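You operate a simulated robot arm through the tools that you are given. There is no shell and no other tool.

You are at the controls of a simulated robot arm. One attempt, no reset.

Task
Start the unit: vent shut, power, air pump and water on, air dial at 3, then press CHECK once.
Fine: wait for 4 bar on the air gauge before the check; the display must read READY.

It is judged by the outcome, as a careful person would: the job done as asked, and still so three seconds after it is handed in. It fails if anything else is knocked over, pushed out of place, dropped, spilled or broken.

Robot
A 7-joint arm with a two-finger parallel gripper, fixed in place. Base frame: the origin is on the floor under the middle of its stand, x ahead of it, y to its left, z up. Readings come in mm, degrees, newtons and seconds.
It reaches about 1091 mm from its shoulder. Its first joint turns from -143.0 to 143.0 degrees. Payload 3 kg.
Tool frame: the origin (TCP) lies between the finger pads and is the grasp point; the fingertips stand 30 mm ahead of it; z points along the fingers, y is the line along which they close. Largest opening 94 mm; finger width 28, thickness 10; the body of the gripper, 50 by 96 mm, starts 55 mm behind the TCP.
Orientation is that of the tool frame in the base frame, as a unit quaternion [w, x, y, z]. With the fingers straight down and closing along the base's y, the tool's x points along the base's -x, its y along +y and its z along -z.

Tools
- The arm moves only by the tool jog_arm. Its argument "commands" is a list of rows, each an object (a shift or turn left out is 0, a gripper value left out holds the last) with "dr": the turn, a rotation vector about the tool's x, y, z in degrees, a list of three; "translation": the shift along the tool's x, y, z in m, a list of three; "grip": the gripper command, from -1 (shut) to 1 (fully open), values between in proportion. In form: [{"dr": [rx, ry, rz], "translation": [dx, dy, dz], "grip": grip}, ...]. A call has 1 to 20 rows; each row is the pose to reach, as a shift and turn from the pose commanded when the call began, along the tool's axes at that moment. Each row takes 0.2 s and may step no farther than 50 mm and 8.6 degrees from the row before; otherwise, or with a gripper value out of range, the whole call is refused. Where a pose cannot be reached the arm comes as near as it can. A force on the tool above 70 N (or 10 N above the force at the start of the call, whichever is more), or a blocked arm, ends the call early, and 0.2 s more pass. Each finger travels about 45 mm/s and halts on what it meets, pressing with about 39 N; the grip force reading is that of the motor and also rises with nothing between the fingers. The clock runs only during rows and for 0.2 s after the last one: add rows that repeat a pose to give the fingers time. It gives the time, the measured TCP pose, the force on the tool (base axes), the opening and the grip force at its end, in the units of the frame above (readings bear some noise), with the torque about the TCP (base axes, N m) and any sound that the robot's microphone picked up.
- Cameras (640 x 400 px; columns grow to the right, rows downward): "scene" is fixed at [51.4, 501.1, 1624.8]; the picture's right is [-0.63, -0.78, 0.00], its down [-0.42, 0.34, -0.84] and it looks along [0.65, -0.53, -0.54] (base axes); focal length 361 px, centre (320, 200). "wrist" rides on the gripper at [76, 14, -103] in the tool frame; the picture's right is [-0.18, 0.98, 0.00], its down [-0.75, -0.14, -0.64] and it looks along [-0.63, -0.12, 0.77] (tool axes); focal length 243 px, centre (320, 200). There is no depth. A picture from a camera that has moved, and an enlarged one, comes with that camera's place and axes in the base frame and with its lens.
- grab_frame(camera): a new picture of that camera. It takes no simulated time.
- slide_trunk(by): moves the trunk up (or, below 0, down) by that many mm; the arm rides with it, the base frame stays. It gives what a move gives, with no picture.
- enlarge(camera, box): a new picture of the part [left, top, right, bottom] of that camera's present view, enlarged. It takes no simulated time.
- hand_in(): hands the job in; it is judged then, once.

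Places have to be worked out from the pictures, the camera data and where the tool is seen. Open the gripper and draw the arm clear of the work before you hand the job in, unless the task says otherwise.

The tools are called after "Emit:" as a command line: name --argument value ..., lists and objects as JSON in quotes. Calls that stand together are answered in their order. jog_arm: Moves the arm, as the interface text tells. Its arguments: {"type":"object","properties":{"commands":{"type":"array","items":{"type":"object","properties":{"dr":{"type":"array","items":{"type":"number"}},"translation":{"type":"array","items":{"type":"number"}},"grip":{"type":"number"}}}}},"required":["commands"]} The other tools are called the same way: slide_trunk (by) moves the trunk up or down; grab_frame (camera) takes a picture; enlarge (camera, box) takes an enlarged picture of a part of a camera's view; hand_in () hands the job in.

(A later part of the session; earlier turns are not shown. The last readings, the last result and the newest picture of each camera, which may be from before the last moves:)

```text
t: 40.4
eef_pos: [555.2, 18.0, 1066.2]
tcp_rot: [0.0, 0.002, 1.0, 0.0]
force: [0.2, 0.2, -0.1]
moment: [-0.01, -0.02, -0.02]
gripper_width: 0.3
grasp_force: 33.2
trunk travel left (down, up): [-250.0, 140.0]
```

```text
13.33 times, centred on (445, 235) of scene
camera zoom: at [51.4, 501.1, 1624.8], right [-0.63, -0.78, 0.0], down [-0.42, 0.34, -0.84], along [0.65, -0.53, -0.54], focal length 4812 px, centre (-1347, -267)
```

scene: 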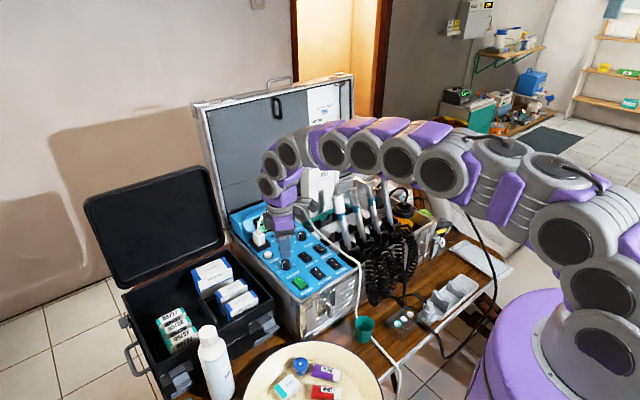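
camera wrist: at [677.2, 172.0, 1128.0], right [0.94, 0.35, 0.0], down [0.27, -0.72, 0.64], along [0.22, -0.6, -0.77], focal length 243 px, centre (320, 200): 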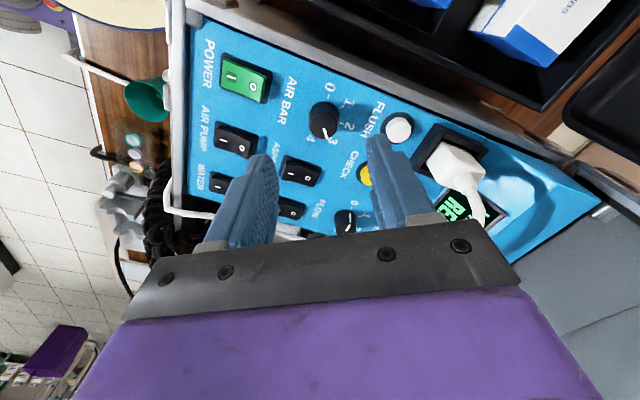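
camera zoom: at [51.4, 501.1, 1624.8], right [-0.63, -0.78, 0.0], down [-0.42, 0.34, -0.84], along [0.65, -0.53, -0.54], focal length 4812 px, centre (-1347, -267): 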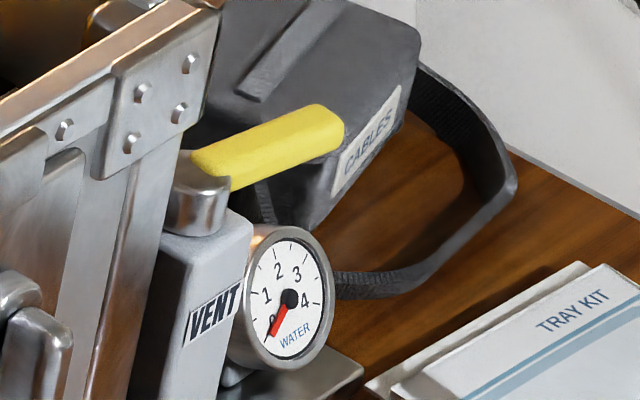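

READY is lit, air is at about 3 bar and rising, but WATER is still 0. I return to the vent at height with fingers closed to work the lever.

Emit:
jog_arm --commands '[{"translation": [0.012, -0.045, 0]}, {"translation": [0.024, -0.09, 0]}, {"translation": [0.035, -0.135, 0]}, {"translation": [0.045, -0.18, 0]}, {"translation": [0.055, -0.225, 0]}, {"translation": [0.055, -0.27, 0]}, {"translation": [0.055, -0.315, 0]}, {"translation": [0.055, -0.36, 0.005]}, {"translation": [0.055, -0.405, 0.02]}, {"translation": [0.055, -0.45, 0.04]}, {"translation": [0.055, -0.485, 0.065]}, {"translation": [0.055, -0.5, 0.1]}]'

Emit:
grab_frame --camera "wrist"

Emit:
enlarge --camera "wrist" --box '[260, 60, 380, 150]'

Emit:
enlarge --camera "scene" --box '[250, 190, 330, 250]'

```text
t: 43.0
eef_pos: [500.0, -484.0, 964.9]
tcp_rot: [0.0, 0.002, 1.0, 0.001]
force: [0.2, -0.2, 0.1]
moment: [-0.01, -0.02, 0.02]
gripper_width: 0.0
grasp_force: 32.6
trunk travel left (down, up): [-250.0, 140.0]
```

```text
taken
camera wrist: at [424.1, -468.9, 1067.2], right [0.19, 0.98, 0.0], down [0.75, -0.14, 0.64], along [0.63, -0.12, -0.77], focal length 243 px, centre (320, 200)
```

wrist: 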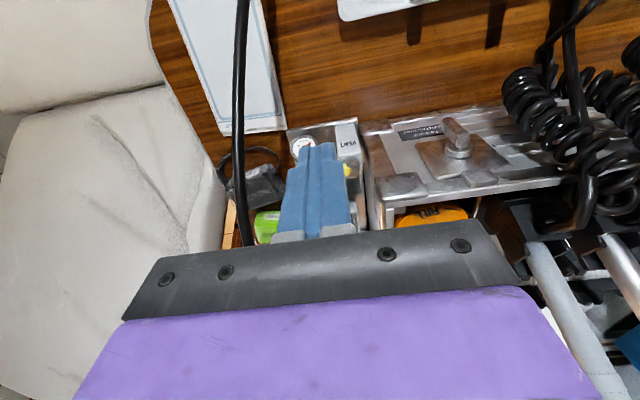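

```text
4.44 times, centred on (320, 105) of wrist
camera zoom: at [424.1, -468.9, 1067.2], right [0.19, 0.98, 0.0], down [0.75, -0.14, 0.64], along [0.63, -0.12, -0.77], focal length 1078 px, centre (320, 622)
```

zoom: 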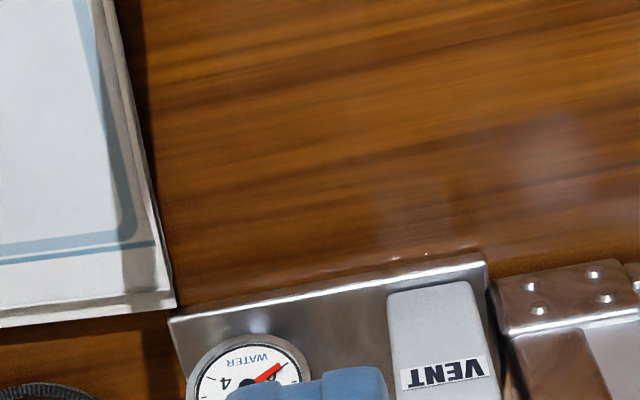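

```text
6.67 times, centred on (290, 220) of scene
camera zoom: at [51.4, 501.1, 1624.8], right [-0.63, -0.78, 0.0], down [-0.42, 0.34, -0.84], along [0.65, -0.53, -0.54], focal length 2406 px, centre (520, 67)
```

zoom: 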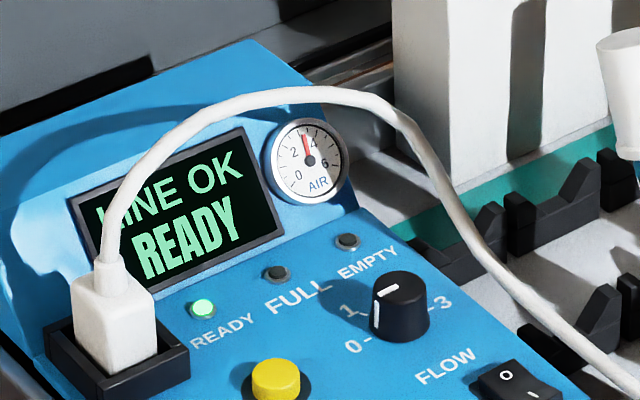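

Let me read the AIR gauge precisely to see whether it is still rising.

Emit:
enlarge --camera "scene" --box '[281, 200, 301, 220]'

Emit:
enlarge --camera "scene" --box '[275, 245, 299, 272]'

```text
16.00 times, centred on (291, 210) of scene
camera zoom: at [51.4, 501.1, 1624.8], right [-0.63, -0.78, 0.0], down [-0.42, 0.34, -0.84], along [0.65, -0.53, -0.54], focal length 5774 px, centre (784, 40)
```

zoom: 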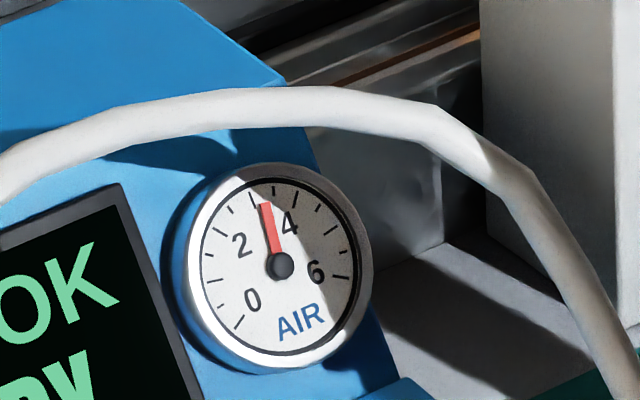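

```text
14.81 times, centred on (287, 258) of scene
camera zoom: at [51.4, 501.1, 1624.8], right [-0.63, -0.78, 0.0], down [-0.42, 0.34, -0.84], along [0.65, -0.53, -0.54], focal length 5346 px, centre (809, -667)
```

zoom: 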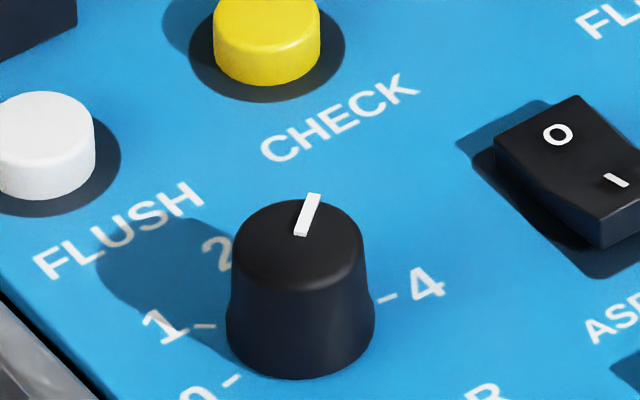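

The gauge reads about 3.3 bar and has stopped rising, consistent with a leak at the vent. I approach the lever from the robot side, stopping above first.

Emit:
jog_arm --commands '[{"translation": [-0.015, -0.006, 0.022]}, {"translation": [-0.03, -0.012, 0.044]}, {"translation": [-0.04, -0.016, 0.065]}]'

Emit:
grab_frame --camera "wrist"

Emit:
enlarge --camera "scene" --box '[405, 190, 485, 250]'

Emit:
enlarge --camera "wrist" --box '[270, 100, 390, 190]'

```text
t: 43.8
eef_pos: [540.3, -502.0, 898.7]
tcp_rot: [0.001, 0.002, 1.0, 0.001]
force: [0.7, 0.6, -0.3]
moment: [0.02, -0.01, 0.05]
gripper_width: 0.0
grasp_force: 33.9
trunk travel left (down, up): [-250.0, 140.0]
```

```text
taken
camera wrist: at [465.0, -486.8, 1001.6], right [0.19, 0.98, 0.0], down [0.75, -0.15, 0.64], along [0.63, -0.12, -0.77], focal length 243 px, centre (320, 200)
```

wrist: 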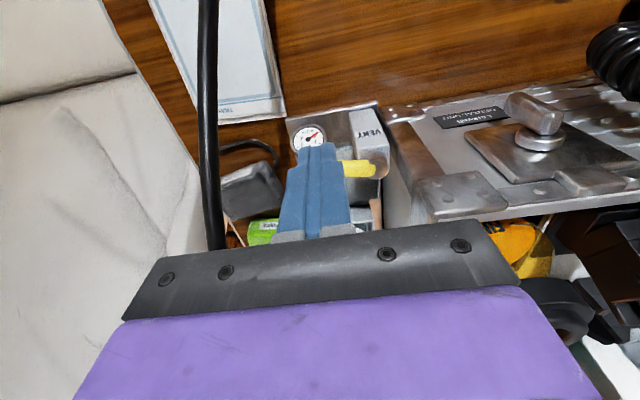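

```text
6.67 times, centred on (445, 220) of scene
camera zoom: at [51.4, 501.1, 1624.8], right [-0.63, -0.78, 0.0], down [-0.42, 0.34, -0.84], along [0.65, -0.53, -0.54], focal length 2406 px, centre (-513, 67)
```

zoom: 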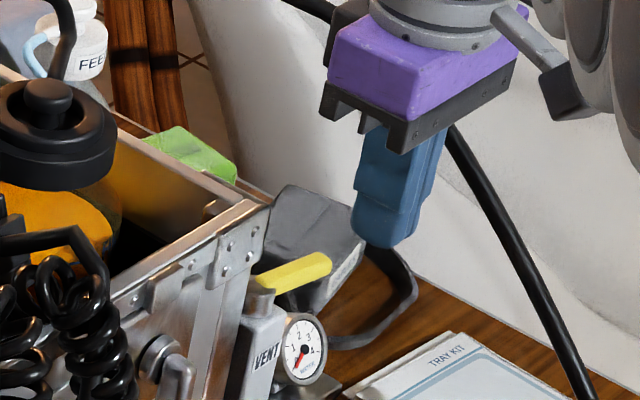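

```text
4.44 times, centred on (330, 145) of wrist
camera zoom: at [465.0, -486.8, 1001.6], right [0.19, 0.98, 0.0], down [0.75, -0.15, 0.64], along [0.63, -0.12, -0.77], focal length 1078 px, centre (276, 444)
```

zoom: 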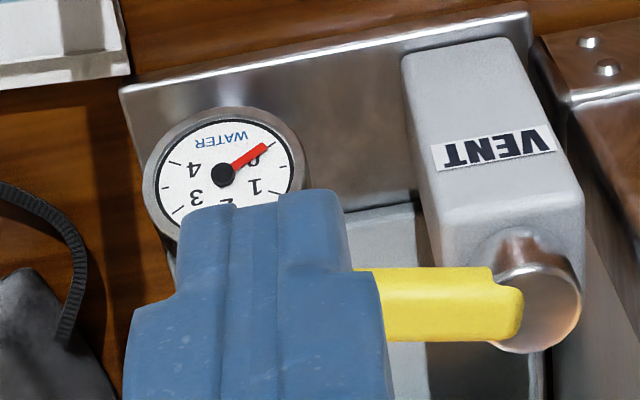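

The black cable passes at about (551, -570, 891), only ~20 mm from the gripper's side. I turn the gripper 90° so its narrow side faces the cable, which also gives a side view of the lever.

Emit:
jog_arm --commands '[{"translation": [0, 0.002, -0.004], "dr": [0, 0, 8.2]}, {"translation": [0, 0.004, -0.008], "dr": [0, 0, 16.4]}, {"translation": [0, 0.006, -0.012], "dr": [0, 0, 24.6]}, {"translation": [0, 0.006, -0.012], "dr": [0, 0, 32.8]}, {"translation": [0, 0.006, -0.012], "dr": [0, 0, 41]}, {"translation": [0, 0.006, -0.012], "dr": [0, 0, 49.2]}, {"translation": [0, 0.006, -0.012], "dr": [0, 0, 57.4]}, {"translation": [0, 0.006, -0.012], "dr": [0, 0, 65.6]}, {"translation": [0, 0.006, -0.012], "dr": [0, 0, 73.8]}, {"translation": [0, 0.006, -0.012], "dr": [0, 0, 82]}, {"translation": [0, 0.006, -0.012], "dr": [0, 0, 90]}]'

Emit:
grab_frame --camera "wrist"

Emit:
grab_frame --camera "scene"

```text
t: 46.2
eef_pos: [539.5, -494.7, 911.8]
tcp_rot: [-0.001, 0.709, 0.705, -0.001]
force: [-0.7, -0.3, 0.0]
moment: [0.0, 0.02, 0.01]
gripper_width: 0.0
grasp_force: 32.8
trunk travel left (down, up): [-250.0, 140.0]
```

```text
taken
camera wrist: at [554.1, -417.1, 1013.9], right [0.98, -0.19, 0.0], down [-0.15, -0.75, 0.64], along [-0.12, -0.63, -0.77], focal length 243 px, centre (320, 200)
```

wrist: 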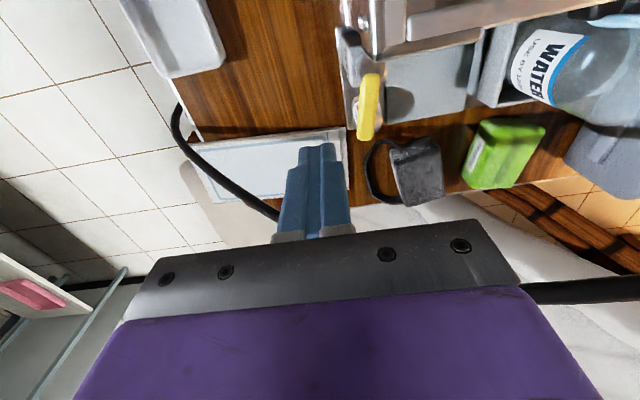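

```text
taken
```

scene: 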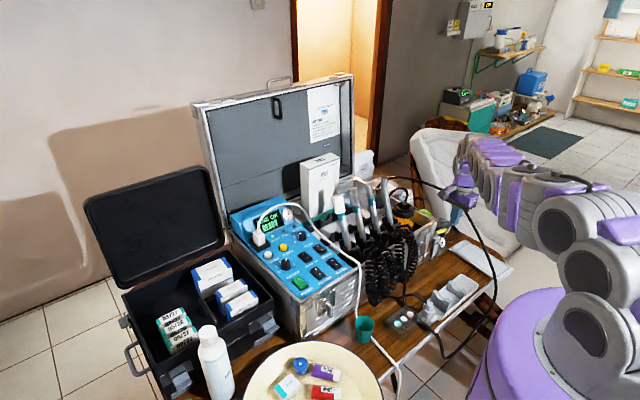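

Now I have a view from the case side; zooming on the lever and its pivot.

Emit:
enlarge --camera "wrist" --box '[310, 10, 450, 150]'

Emit:
enlarge --camera "scene" --box '[281, 200, 301, 220]'

```text
2.86 times, centred on (380, 80) of wrist
camera zoom: at [554.1, -417.1, 1013.9], right [0.98, -0.19, 0.0], down [-0.15, -0.75, 0.64], along [-0.12, -0.63, -0.77], focal length 693 px, centre (149, 543)
```

zoom: 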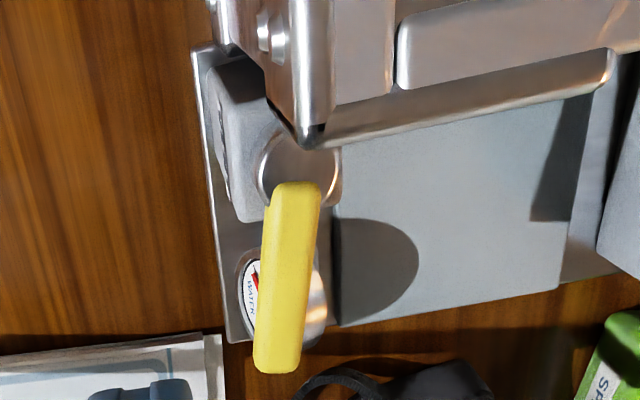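

```text
16.00 times, centred on (291, 210) of scene
camera zoom: at [51.4, 501.1, 1624.8], right [-0.63, -0.78, 0.0], down [-0.42, 0.34, -0.84], along [0.65, -0.53, -0.54], focal length 5774 px, centre (784, 40)
```

zoom: 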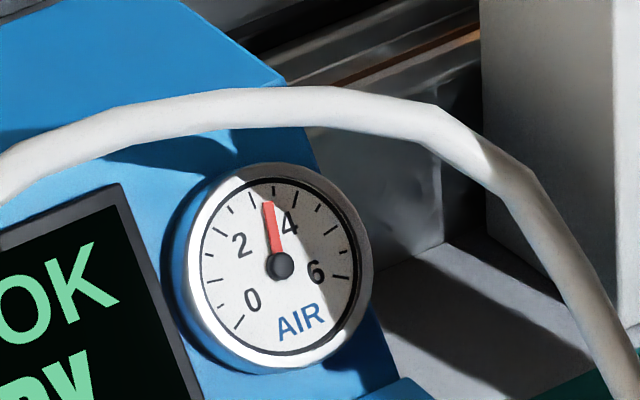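

AIR is still creeping up (about 3.4 bar). I place the closed fingertips just on the robot side of the lever, level with it, to nudge it gently.

Emit:
jog_arm --commands '[{"translation": [-0.0053, 0.0105, 0.02]}, {"translation": [-0.0053, 0.0105, 0.042]}, {"translation": [-0.0053, 0.0105, 0.055]}, {"translation": [-0.0053, 0.0105, 0.063]}]'

Emit:
grab_frame --camera "wrist"

Emit:
enlarge --camera "scene" --box '[415, 200, 475, 245]'

```text
t: 47.2
eef_pos: [546.3, -498.4, 891.2]
tcp_rot: [-0.001, 0.708, 0.706, -0.001]
force: [0.5, -0.6, 0.3]
moment: [0.02, 0.01, 0.03]
gripper_width: 0.0
grasp_force: 32.5
out of reach, approached as far as the arm can: row 1, 2, 3, 4
trunk travel left (down, up): [-250.0, 140.0]
```

```text
taken
camera wrist: at [561.6, -420.5, 993.8], right [0.98, -0.19, 0.0], down [-0.14, -0.75, 0.64], along [-0.12, -0.63, -0.77], focal length 243 px, centre (320, 200)
```

wrist: 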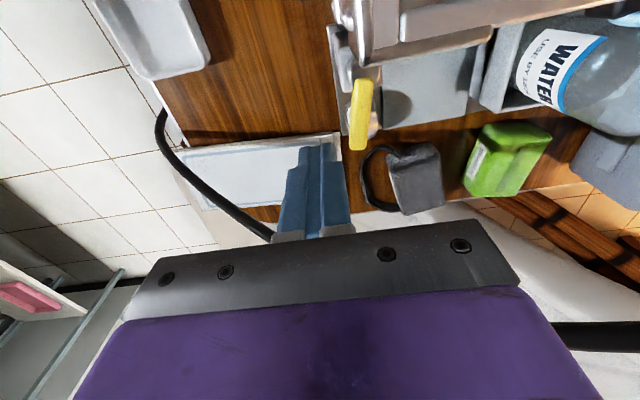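

```text
8.89 times, centred on (445, 222) of scene
camera zoom: at [51.4, 501.1, 1624.8], right [-0.63, -0.78, 0.0], down [-0.42, 0.34, -0.84], along [0.65, -0.53, -0.54], focal length 3208 px, centre (-791, 0)
```

zoom: 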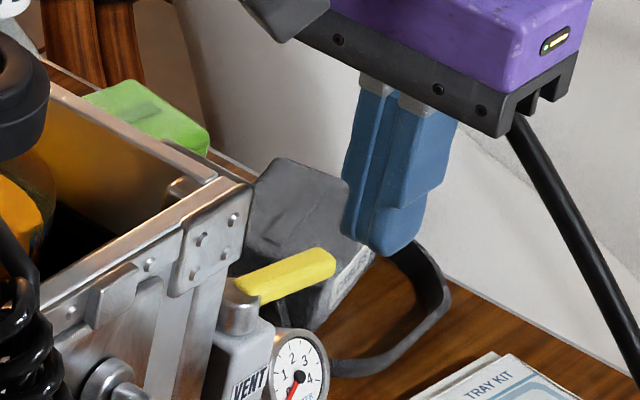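

The arm can't reach lower here at the present trunk height. I raise the tool 60 mm, then lower the trunk 80 mm to gain reach.

Emit:
jog_arm --commands '[{"translation": [0, 0, -0.03]}, {"translation": [0, 0, -0.06]}]'

Emit:
slide_trunk --by -80

Emit:
grab_frame --camera "wrist"

Emit:
grab_frame --camera "scene"

```text
t: 47.8
eef_pos: [545.9, -499.5, 949.8]
tcp_rot: [-0.001, 0.708, 0.706, -0.001]
force: [0.8, -1.1, 0.1]
moment: [0.03, 0.02, 0.01]
gripper_width: 0.0
grasp_force: 32.6
trunk travel left (down, up): [-250.0, 140.0]
```

```text
t: 49.0
eef_pos: [546.9, -499.5, 871.2]
tcp_rot: [-0.001, 0.709, 0.705, 0.0]
force: [0.7, 0.1, -0.2]
moment: [0.0, 0.02, 0.01]
gripper_width: 0.1
grasp_force: 33.1
trunk travel left (down, up): [-170.0, 220.0]
```

```text
taken
camera wrist: at [560.7, -421.9, 973.7], right [0.98, -0.19, 0.0], down [-0.14, -0.75, 0.64], along [-0.12, -0.63, -0.77], focal length 243 px, centre (320, 200)
```

wrist: 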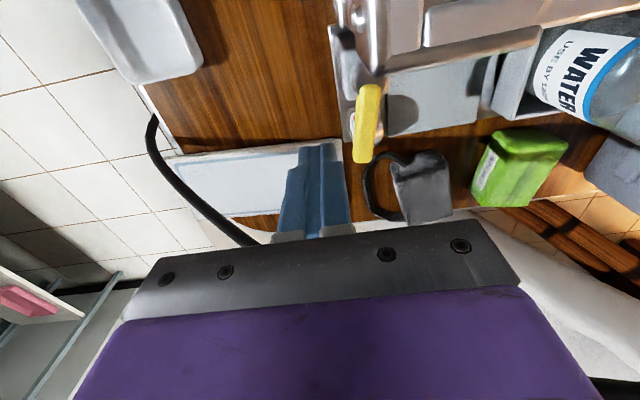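

```text
taken
```

scene: 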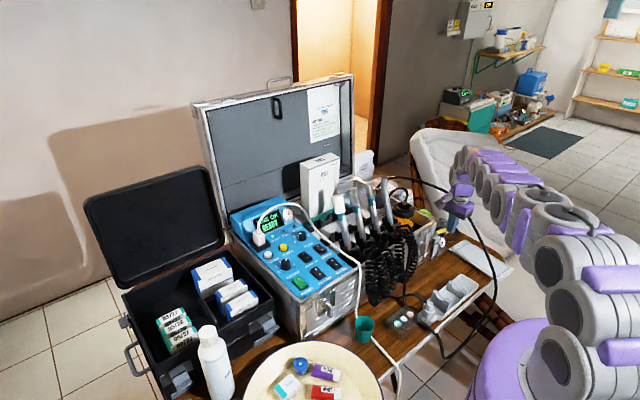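

There is now reach. I lower to lever height and check from both cameras.

Emit:
jog_arm --commands '[{"translation": [0, 0, 0.012]}, {"translation": [0, 0, 0.023]}]'

Emit:
enlarge --camera "wrist" --box '[270, 60, 430, 180]'

Emit:
enlarge --camera "scene" --box '[415, 200, 475, 245]'

```text
t: 49.6
eef_pos: [546.8, -497.1, 846.8]
tcp_rot: [-0.002, 0.708, 0.706, 0.0]
force: [0.1, -0.1, 0.1]
moment: [0.01, 0.0, 0.02]
gripper_width: 0.0
grasp_force: 32.9
trunk travel left (down, up): [-170.0, 220.0]
```

```text
3.33 times, centred on (350, 120) of wrist
camera zoom: at [560.7, -420.8, 949.5], right [0.98, -0.19, 0.0], down [-0.14, -0.75, 0.64], along [-0.12, -0.63, -0.77], focal length 809 px, centre (220, 467)
```

zoom: 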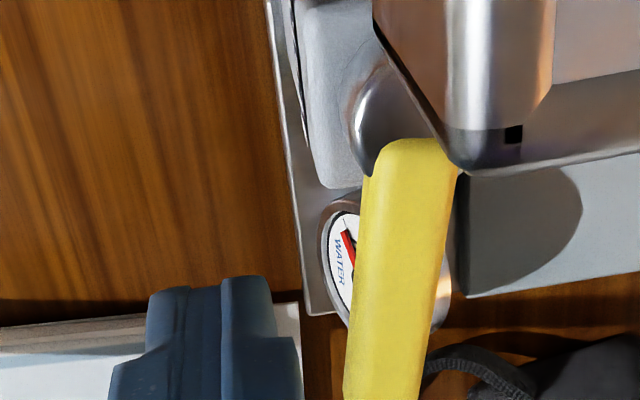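

```text
8.89 times, centred on (445, 222) of scene
camera zoom: at [51.4, 501.1, 1624.8], right [-0.63, -0.78, 0.0], down [-0.42, 0.34, -0.84], along [0.65, -0.53, -0.54], focal length 3208 px, centre (-791, 0)
```

zoom: 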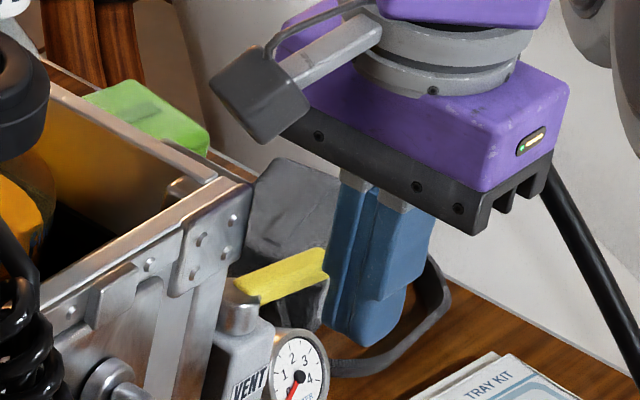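

The tips are beside the lever on its -x side. I nudge toward +x in small steps and watch the force.

Emit:
jog_arm --commands '[{"translation": [0, 0.005, 0]}, {"translation": [0, 0.01, 0]}, {"translation": [0, 0.013, 0]}, {"translation": [0, 0.016, 0]}]'

Emit:
enlarge --camera "wrist" --box '[270, 60, 430, 180]'

```text
t: 50.6
eef_pos: [556.1, -501.1, 849.0]
tcp_rot: [-0.001, 0.709, 0.705, -0.001]
force: [0.4, 0.1, 0.4]
moment: [-0.03, 0.0, -0.01]
gripper_width: 0.0
grasp_force: 33.1
out of reach, approached as far as the arm can: row 3, 4
trunk travel left (down, up): [-170.0, 220.0]
```

```text
3.33 times, centred on (350, 120) of wrist
camera zoom: at [571.1, -423.3, 950.8], right [0.98, -0.19, 0.0], down [-0.14, -0.75, 0.64], along [-0.12, -0.63, -0.77], focal length 809 px, centre (220, 467)
```

zoom: 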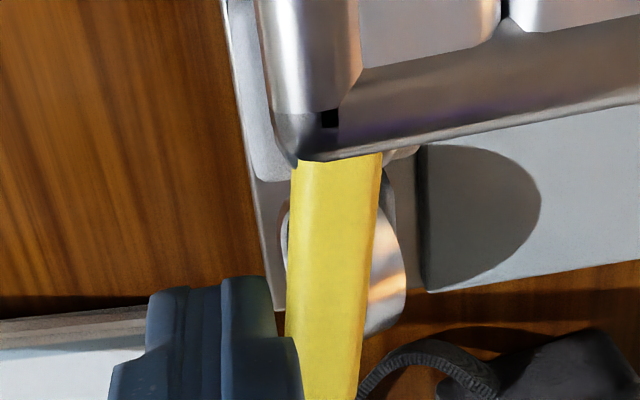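

Still reach-limited with the tool upright, so I tilt the fingers outward 18° (toward +x), open them a little, and plan to straddle the lever so I can nudge it either way. The surface under the lever is low (z about 732), so there is room on both sides.

Emit:
jog_arm --commands '[{"translation": [0, -0.01, -0.03], "grip": -1}, {"translation": [0, -0.02, -0.06], "grip": -1}, {"translation": [0, -0.02, -0.06], "dr": [-6, 0, 0], "grip": -0.2}, {"translation": [0, -0.02, -0.06], "dr": [-12, 0, 0], "grip": -0.2}, {"translation": [0, -0.02, -0.06], "dr": [-18, 0, 0], "grip": -0.2}, {"translation": [0, -0.005, -0.06], "dr": [-18, 0, 0], "grip": -0.2}, {"translation": [0, 0.012, -0.06], "dr": [-18, 0, 0], "grip": -0.2}]'

Emit:
grab_frame --camera "wrist"

Emit:
enlarge --camera "scene" --box '[405, 180, 485, 240]'

```text
t: 52.2
eef_pos: [566.7, -497.1, 907.5]
tcp_rot: [0.111, 0.7, 0.697, 0.109]
force: [0.0, 0.1, -0.5]
moment: [0.05, -0.03, 0.0]
gripper_width: 37.8
grasp_force: 0.1
trunk travel left (down, up): [-170.0, 220.0]
```

```text
taken
camera wrist: at [549.5, -419.9, 1010.3], right [0.93, -0.19, 0.3], down [-0.34, -0.75, 0.57], along [0.12, -0.63, -0.77], focal length 243 px, centre (320, 200)
```

wrist: 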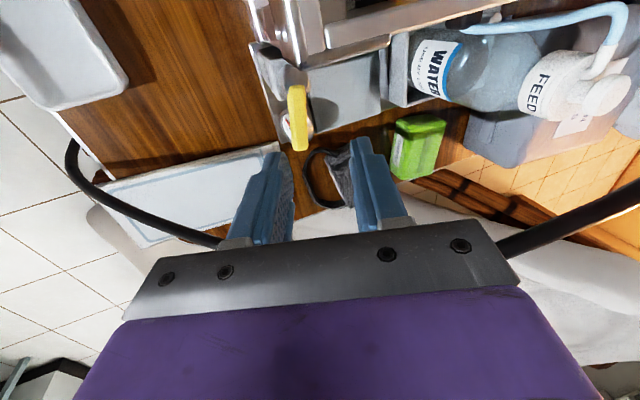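

```text
6.67 times, centred on (445, 210) of scene
camera zoom: at [51.4, 501.1, 1624.8], right [-0.63, -0.78, 0.0], down [-0.42, 0.34, -0.84], along [0.65, -0.53, -0.54], focal length 2406 px, centre (-513, 133)
```

zoom: 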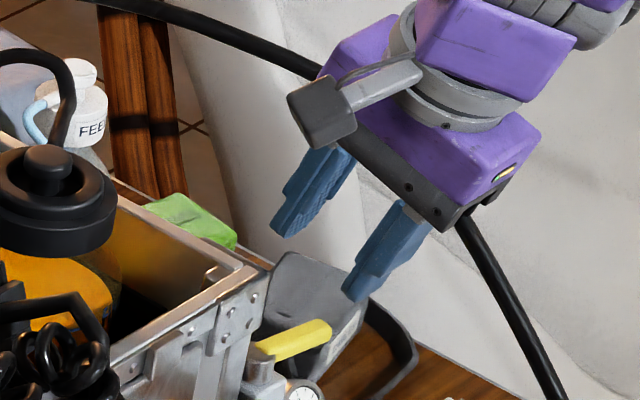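

The lever lies ahead between the fingers. I lower so the fingers straddle it with about 10 mm free on each side.

Emit:
jog_arm --commands '[{"translation": [-0.005, -0.005, 0.018]}, {"translation": [-0.005, -0.01, 0.036]}, {"translation": [-0.005, -0.015, 0.053]}, {"translation": [-0.005, -0.018, 0.064]}]'

Emit:
grab_frame --camera "wrist"

Emit:
enlarge --camera "scene" --box '[415, 195, 475, 240]'

```text
t: 53.2
eef_pos: [569.6, -504.3, 842.7]
tcp_rot: [0.11, 0.7, 0.697, 0.11]
force: [0.4, 0.4, -0.3]
moment: [-0.05, -0.02, -0.01]
gripper_width: 37.7
grasp_force: 0.0
trunk travel left (down, up): [-170.0, 220.0]
```

```text
taken
camera wrist: at [552.6, -425.9, 943.9], right [0.93, -0.19, 0.3], down [-0.34, -0.75, 0.57], along [0.12, -0.63, -0.77], focal length 243 px, centre (320, 200)
```

wrist: 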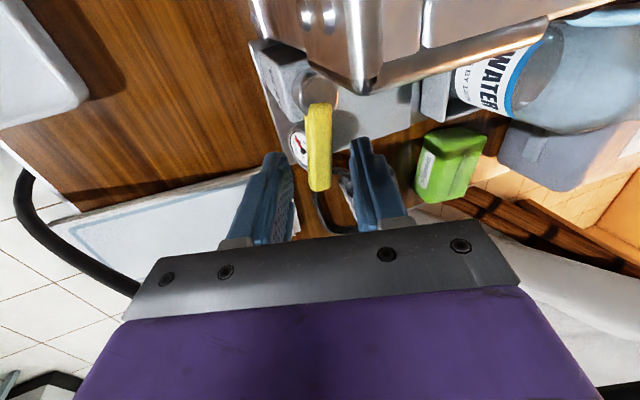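

```text
8.89 times, centred on (445, 218) of scene
camera zoom: at [51.4, 501.1, 1624.8], right [-0.63, -0.78, 0.0], down [-0.42, 0.34, -0.84], along [0.65, -0.53, -0.54], focal length 3208 px, centre (-791, 44)
```

zoom: 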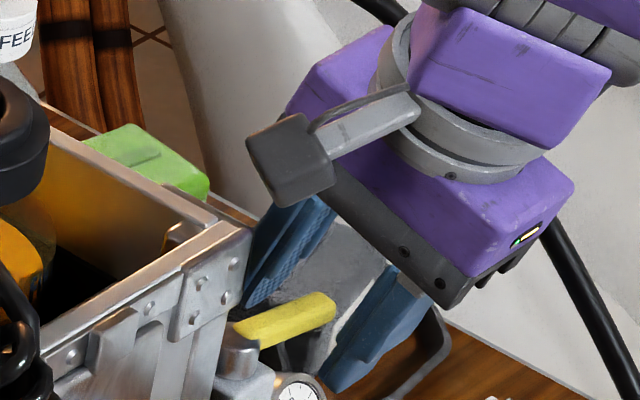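

The lever tip sits between the fingers. I pull gently toward -x so the far finger meets the lever, watching the force.

Emit:
jog_arm --commands '[{"translation": [0, -0.0048, -0.0015]}, {"translation": [0, -0.0095, -0.0031]}, {"translation": [0, -0.0124, -0.004]}, {"translation": [0, -0.0152, -0.0049]}]'

Emit:
grab_frame --camera "wrist"

```text
t: 54.2
eef_pos: [554.8, -502.4, 841.7]
tcp_rot: [0.111, 0.7, 0.697, 0.11]
force: [-0.3, -0.2, -0.1]
moment: [0.01, -0.03, 0.01]
gripper_width: 38.1
grasp_force: 0.3
trunk travel left (down, up): [-170.0, 220.0]
```

```text
taken
camera wrist: at [536.2, -425.4, 944.2], right [0.93, -0.19, 0.3], down [-0.33, -0.75, 0.57], along [0.12, -0.63, -0.77], focal length 243 px, centre (320, 200)
```

wrist: 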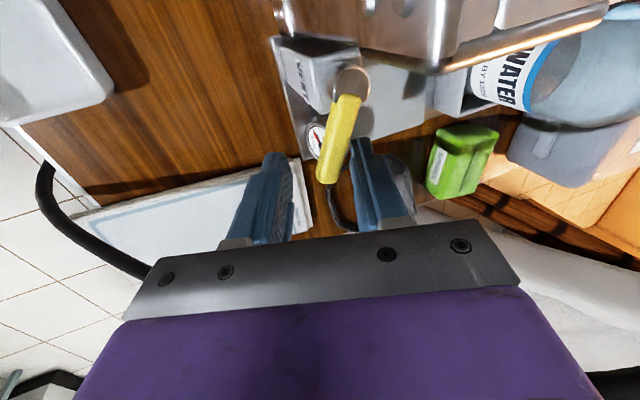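

The lever follows freely toward -x (about 10° → 22°) with no resistance. I continue along its arc to about 45° and check the gauges.

Emit:
jog_arm --commands '[{"translation": [-0.0055, -0.0053, -0.0017]}, {"translation": [-0.011, -0.0107, -0.0035]}, {"translation": [-0.0085, -0.015, -0.0049]}, {"translation": [-0.0062, -0.0197, -0.0064]}]'

Emit:
grab_frame --camera "wrist"

Emit:
enlarge --camera "scene" --box '[255, 195, 315, 240]'

Emit:
enlarge --camera "scene" --box '[415, 200, 475, 245]'

```text
t: 55.2
eef_pos: [532.4, -509.3, 842.1]
tcp_rot: [0.11, 0.7, 0.697, 0.11]
force: [-0.4, 0.7, 0.6]
moment: [0.0, 0.0, 0.01]
gripper_width: 37.6
grasp_force: 0.0
trunk travel left (down, up): [-170.0, 220.0]
```

```text
taken
camera wrist: at [514.7, -431.7, 943.4], right [0.93, -0.19, 0.3], down [-0.33, -0.75, 0.57], along [0.12, -0.63, -0.77], focal length 243 px, centre (320, 200)
```

wrist: 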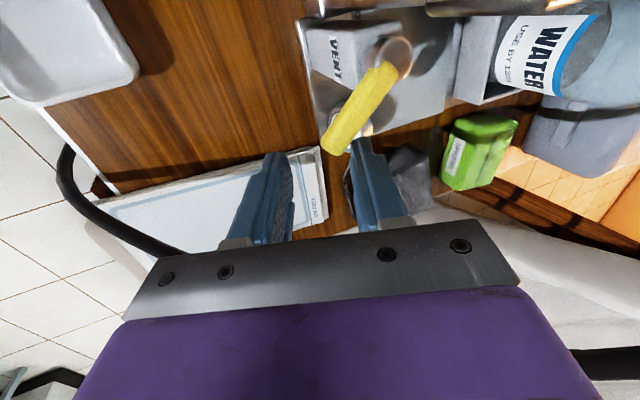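

```text
8.89 times, centred on (285, 218) of scene
camera zoom: at [51.4, 501.1, 1624.8], right [-0.63, -0.78, 0.0], down [-0.42, 0.34, -0.84], along [0.65, -0.53, -0.54], focal length 3208 px, centre (631, 44)
```

zoom: 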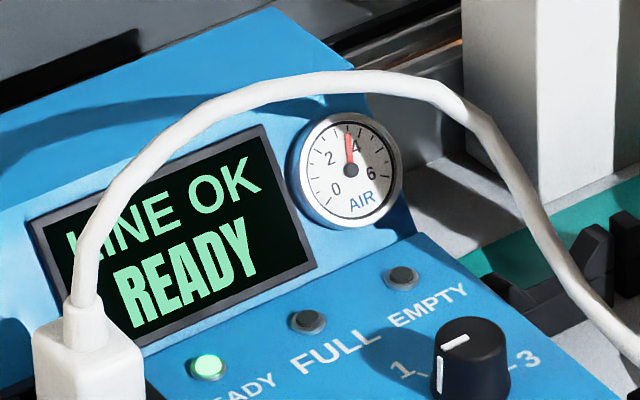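

```text
8.89 times, centred on (445, 222) of scene
camera zoom: at [51.4, 501.1, 1624.8], right [-0.63, -0.78, 0.0], down [-0.42, 0.34, -0.84], along [0.65, -0.53, -0.54], focal length 3208 px, centre (-791, 0)
```

zoom: 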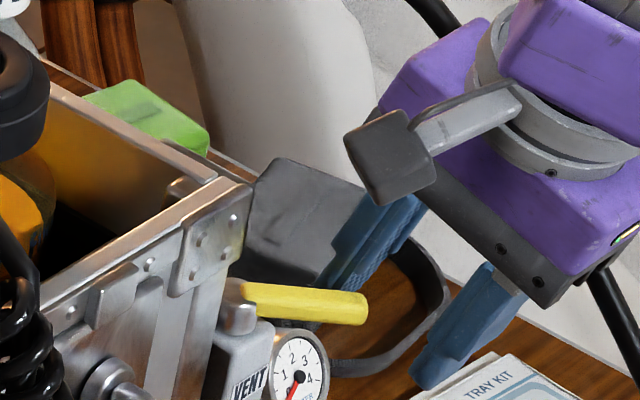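

The lever is about half way with no resistance; AIR is about 3.7 bar, WATER still 0. I continue the swing to the -x end.

Emit:
jog_arm --commands '[{"translation": [0.0035, -0.0038, -0.0012]}, {"translation": [0.0071, -0.0075, -0.0024]}, {"translation": [0.0115, -0.0105, -0.0034]}, {"translation": [0.016, -0.013, -0.0042]}, {"translation": [0.0226, -0.0153, -0.005]}]'

Emit:
grab_frame --camera "wrist"

Emit:
enlarge --camera "scene" --box '[255, 195, 315, 240]'

Emit:
enlarge --camera "scene" --box '[415, 200, 475, 245]'

```text
t: 56.4
eef_pos: [517.9, -487.2, 843.6]
tcp_rot: [0.112, 0.7, 0.697, 0.11]
force: [0.5, -0.7, 0.3]
moment: [0.02, -0.01, -0.03]
gripper_width: 37.5
grasp_force: 0.1
trunk travel left (down, up): [-170.0, 220.0]
```

```text
taken
camera wrist: at [499.4, -408.7, 944.7], right [0.93, -0.19, 0.3], down [-0.33, -0.75, 0.57], along [0.12, -0.63, -0.77], focal length 243 px, centre (320, 200)
```

wrist: 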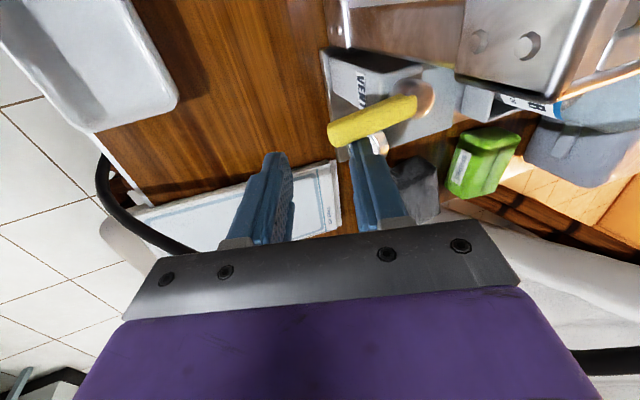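

```text
8.89 times, centred on (285, 218) of scene
camera zoom: at [51.4, 501.1, 1624.8], right [-0.63, -0.78, 0.0], down [-0.42, 0.34, -0.84], along [0.65, -0.53, -0.54], focal length 3208 px, centre (631, 44)
```

zoom: 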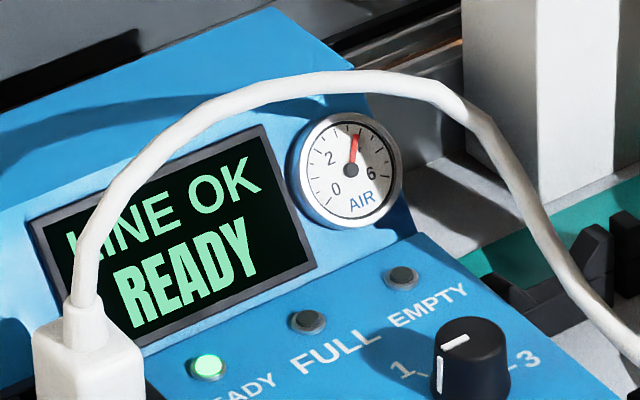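

```text
8.89 times, centred on (445, 222) of scene
camera zoom: at [51.4, 501.1, 1624.8], right [-0.63, -0.78, 0.0], down [-0.42, 0.34, -0.84], along [0.65, -0.53, -0.54], focal length 3208 px, centre (-791, 0)
```

zoom: 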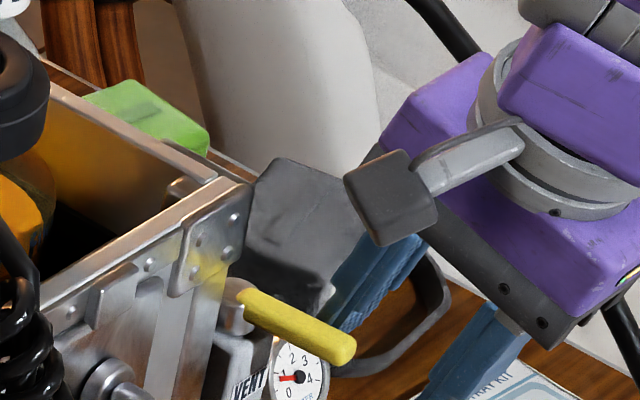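

Moving the lever toward -x made AIR jump past 4 bar and the WATER gauge lift off 0, so that direction is shut. The lever is at about 85°; I push gently on to its end stop.

Emit:
jog_arm --commands '[{"translation": [0.003, -0.0005, 0]}, {"translation": [0.006, -0.001, 0]}, {"translation": [0.008, -0.0012, 0]}]'

Emit:
enlarge --camera "wrist" --box '[270, 30, 470, 190]'

Emit:
enlarge --camera "scene" --box '[425, 215, 465, 245]'

```text
t: 57.2
eef_pos: [515.6, -481.9, 841.0]
tcp_rot: [0.111, 0.701, 0.696, 0.111]
force: [0.4, -13.3, 5.2]
moment: [-0.13, -0.23, -0.42]
gripper_width: 39.1
grasp_force: 1.1
trunk travel left (down, up): [-170.0, 220.0]
```

```text
2.50 times, centred on (370, 110) of wrist
camera zoom: at [497.4, -404.4, 943.4], right [0.93, -0.19, 0.3], down [-0.34, -0.75, 0.57], along [0.12, -0.63, -0.77], focal length 606 px, centre (195, 425)
```

zoom: 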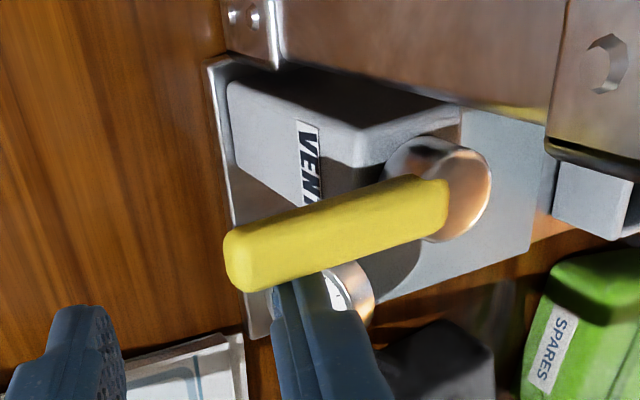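

```text
13.33 times, centred on (445, 230) of scene
camera zoom: at [51.4, 501.1, 1624.8], right [-0.63, -0.78, 0.0], down [-0.42, 0.34, -0.84], along [0.65, -0.53, -0.54], focal length 4812 px, centre (-1347, -200)
```

zoom: 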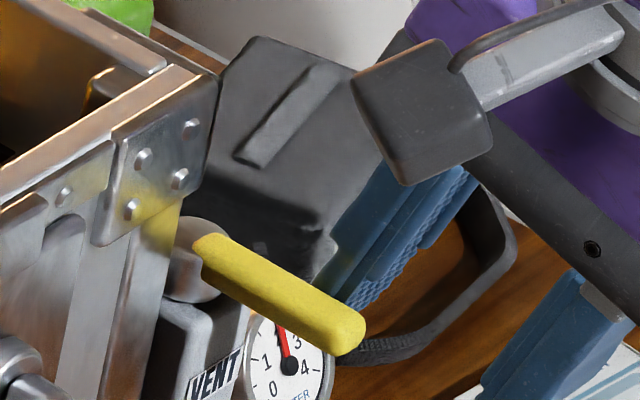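

The lever has met its stop (13 N) and the WATER gauge is climbing (about 2.5). I back off from the lever and lift clear without touching it.

Emit:
jog_arm --commands '[{"translation": [-0.006, 0, 0]}, {"translation": [-0.014, 0, 0]}, {"translation": [-0.014, 0.0062, -0.019]}, {"translation": [-0.014, 0.0124, -0.038]}, {"translation": [-0.014, 0.0216, -0.0665]}, {"translation": [-0.014, 0.0309, -0.095]}]'

Emit:
enlarge --camera "scene" --box '[425, 215, 465, 245]'

Emit:
enlarge --camera "scene" --box '[255, 195, 315, 240]'

Emit:
grab_frame --camera "wrist"

```text
t: 58.6
eef_pos: [515.5, -493.2, 942.4]
tcp_rot: [0.11, 0.7, 0.697, 0.109]
force: [-0.9, -0.2, -0.2]
moment: [0.02, 0.01, 0.02]
gripper_width: 37.7
grasp_force: 0.1
trunk travel left (down, up): [-170.0, 220.0]
```

```text
13.33 times, centred on (445, 230) of scene
camera zoom: at [51.4, 501.1, 1624.8], right [-0.63, -0.78, 0.0], down [-0.42, 0.34, -0.84], along [0.65, -0.53, -0.54], focal length 4812 px, centre (-1347, -200)
```

zoom: 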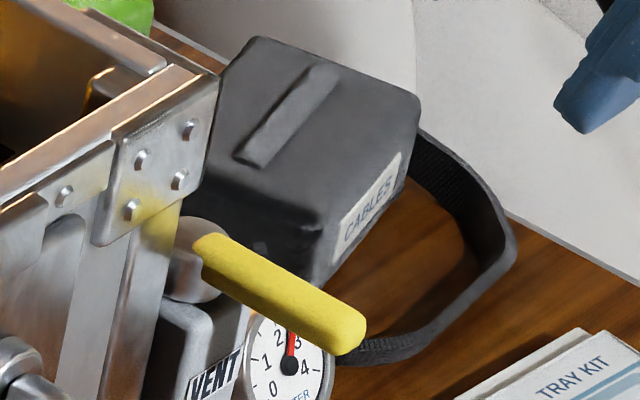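

```text
8.89 times, centred on (285, 218) of scene
camera zoom: at [51.4, 501.1, 1624.8], right [-0.63, -0.78, 0.0], down [-0.42, 0.34, -0.84], along [0.65, -0.53, -0.54], focal length 3208 px, centre (631, 44)
```

zoom: 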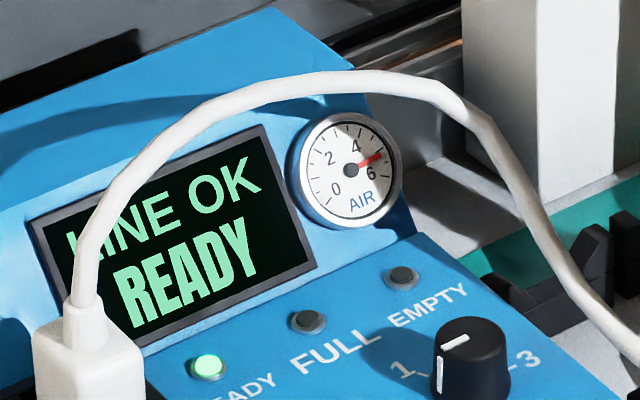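

```text
taken
camera wrist: at [497.5, -414.3, 1044.2], right [0.93, -0.19, 0.3], down [-0.34, -0.75, 0.57], along [0.12, -0.63, -0.77], focal length 243 px, centre (320, 200)
```

wrist: 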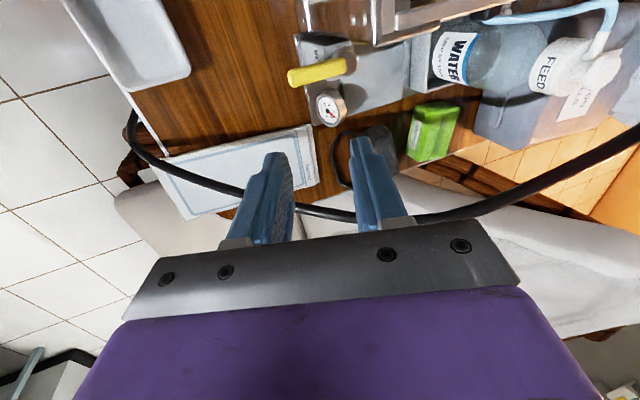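

Vent is shut: WATER about 2.8 and AIR about 5.5 bar, above the required 4, display READY. Now CHECK, at about (781.5, 50.5, top z 906); I swing back at height, turning the wrist to neutral yaw with the 18° forward tilt kept for reach, and close the fingers.

Emit:
jog_arm --commands '[{"translation": [0, 0.0031, -0.0095], "dr": [0, 0, -8.2]}, {"translation": [0, 0.0062, -0.019], "dr": [0, 0, -16.4]}, {"translation": [0, 0.0093, -0.0285], "dr": [0, 0, -24.6]}, {"translation": [0.03, 0.0124, -0.038], "dr": [0, 0, -32.8]}, {"translation": [0.06, 0.0155, -0.0475], "dr": [0, 0, -41], "grip": -1}, {"translation": [0.09, 0.0185, -0.057], "dr": [0, 0, -49.2], "grip": -1}, {"translation": [0.12, 0.0216, -0.0665], "dr": [0, 0, -57.4], "grip": -1}, {"translation": [0.15, 0.0247, -0.076], "dr": [0, 0, -65.6], "grip": -1}, {"translation": [0.18, 0.0278, -0.0855], "dr": [0, 0, -73.8], "grip": -1}, {"translation": [0.21, 0.0309, -0.095], "dr": [0, 0, -82], "grip": -1}, {"translation": [0.24, 0.034, -0.1045], "dr": [0, 0, -90], "grip": -1}]'

Emit:
grab_frame --camera "scene"

```text
t: 61.0
eef_pos: [515.0, -251.3, 1052.2]
tcp_rot: [0.156, 0.0, 0.988, 0.0]
force: [0.1, -0.8, 0.4]
moment: [0.03, -0.03, -0.02]
gripper_width: 0.0
grasp_force: 32.8
trunk travel left (down, up): [-170.0, 220.0]
```

```text
taken
```

scene: 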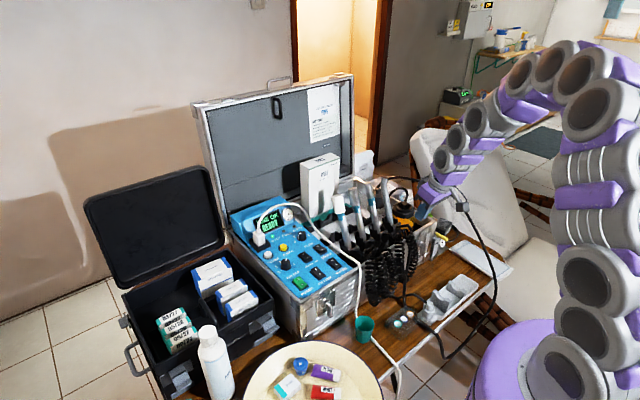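

All clear. I move across to in front of the CHECK button at height and take a look before descending.

Emit:
jog_arm --commands '[{"translation": [-0.0056, 0.043, -0.0012]}, {"translation": [-0.0113, 0.086, -0.0023]}, {"translation": [-0.0169, 0.129, -0.0035]}, {"translation": [-0.0226, 0.172, -0.0047]}, {"translation": [-0.0282, 0.215, -0.0059]}, {"translation": [-0.0339, 0.258, -0.007]}, {"translation": [-0.0395, 0.301, -0.0082]}, {"translation": [-0.074, 0.301, 0.012]}, {"translation": [-0.108, 0.301, 0.032]}, {"translation": [-0.142, 0.301, 0.055]}, {"translation": [-0.176, 0.301, 0.078]}]'

Emit:
grab_frame --camera "wrist"

Emit:
enlarge --camera "scene" --box '[235, 180, 355, 270]'

```text
t: 63.4
eef_pos: [711.3, 49.9, 1030.3]
tcp_rot: [0.155, 0.002, 0.988, -0.001]
force: [-0.2, 0.5, 0.1]
moment: [-0.03, 0.04, 0.01]
gripper_width: 0.1
grasp_force: 32.6
trunk travel left (down, up): [-170.0, 220.0]
```

```text
taken
camera wrist: at [607.4, 66.5, 1103.8], right [0.18, 0.98, 0.05], down [0.52, -0.14, 0.84], along [0.84, -0.12, -0.54], focal length 243 px, centre (320, 200)
```

wrist: 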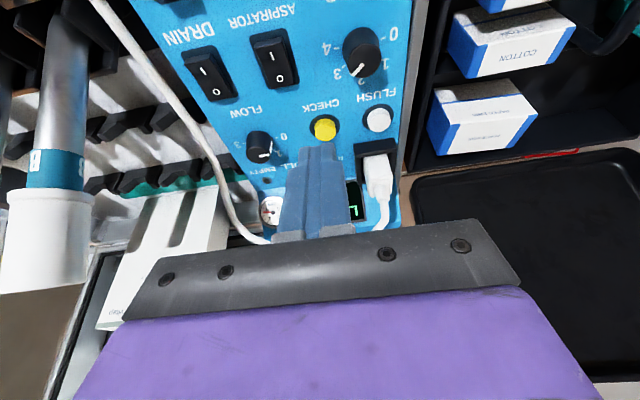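

```text
4.44 times, centred on (295, 225) of scene
camera zoom: at [51.4, 501.1, 1624.8], right [-0.63, -0.78, 0.0], down [-0.42, 0.34, -0.84], along [0.65, -0.53, -0.54], focal length 1604 px, centre (431, 89)
```

zoom: 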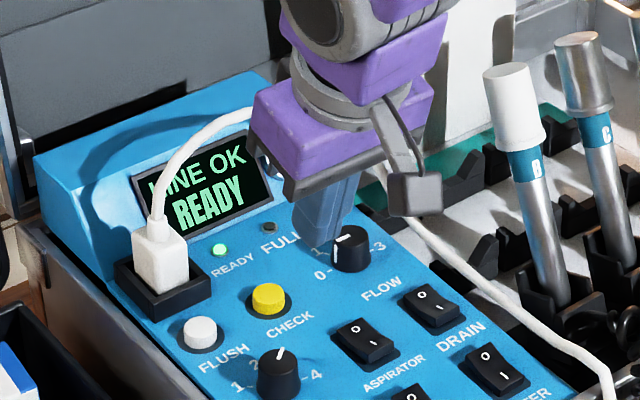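

CHECK confirmed at about (781, 52). The cord passes at x about 820–850, clear of the forward-leaning gripper. I move to hover over the button.

Emit:
jog_arm --commands '[{"translation": [-0.018, 0.0005, 0.024]}, {"translation": [-0.034, 0.001, 0.05]}, {"translation": [-0.049, 0.001, 0.076]}]'

Emit:
grab_frame --camera "wrist"

Emit:
enlarge --camera "scene" --box '[250, 195, 330, 255]'

```text
t: 64.2
eef_pos: [780.4, 49.4, 973.3]
tcp_rot: [0.155, 0.002, 0.988, 0.0]
force: [-0.1, 0.0, -0.4]
moment: [0.02, -0.01, 0.01]
gripper_width: 0.0
grasp_force: 32.8
trunk travel left (down, up): [-170.0, 220.0]
```

```text
taken
camera wrist: at [677.9, 66.2, 1047.4], right [0.18, 0.98, 0.06], down [0.52, -0.14, 0.84], along [0.84, -0.12, -0.54], focal length 243 px, centre (320, 200)
```

wrist: 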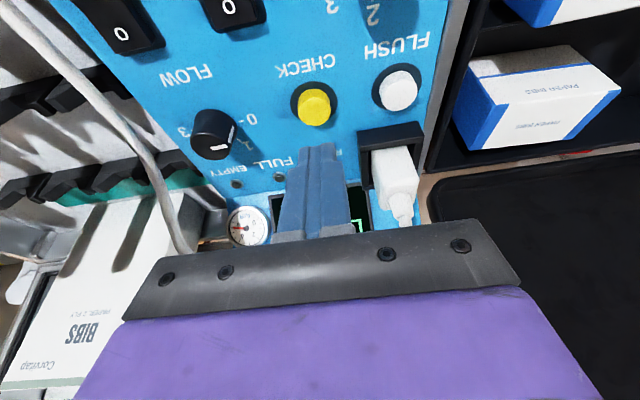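

```text
6.67 times, centred on (290, 225) of scene
camera zoom: at [51.4, 501.1, 1624.8], right [-0.63, -0.78, 0.0], down [-0.42, 0.34, -0.84], along [0.65, -0.53, -0.54], focal length 2406 px, centre (520, 33)
```

zoom: 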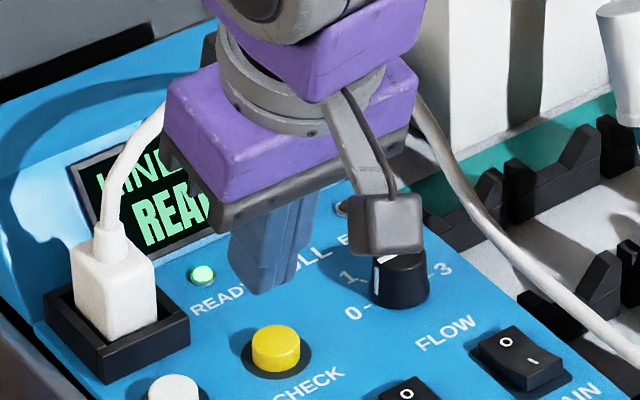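

I check the AIR gauge once more before pressing.

Emit:
enlarge --camera "wrist" --box '[220, 195, 280, 245]'

Emit:
enlarge --camera "scene" --box '[425, 215, 465, 245]'

```text
8.00 times, centred on (250, 220) of wrist
camera zoom: at [677.9, 66.2, 1047.4], right [0.18, 0.98, 0.06], down [0.52, -0.14, 0.84], along [0.84, -0.12, -0.54], focal length 1941 px, centre (880, 40)
```

zoom: 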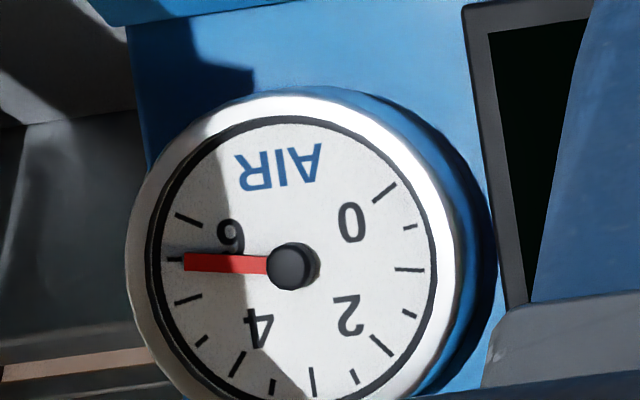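

```text
13.33 times, centred on (445, 230) of scene
camera zoom: at [51.4, 501.1, 1624.8], right [-0.63, -0.78, 0.0], down [-0.42, 0.34, -0.84], along [0.65, -0.53, -0.54], focal length 4812 px, centre (-1347, -200)
```

zoom: 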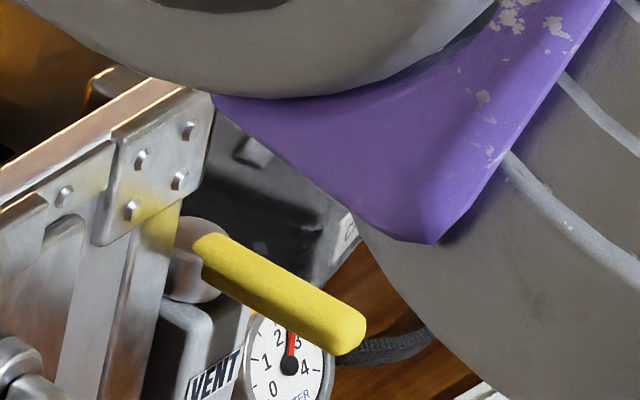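

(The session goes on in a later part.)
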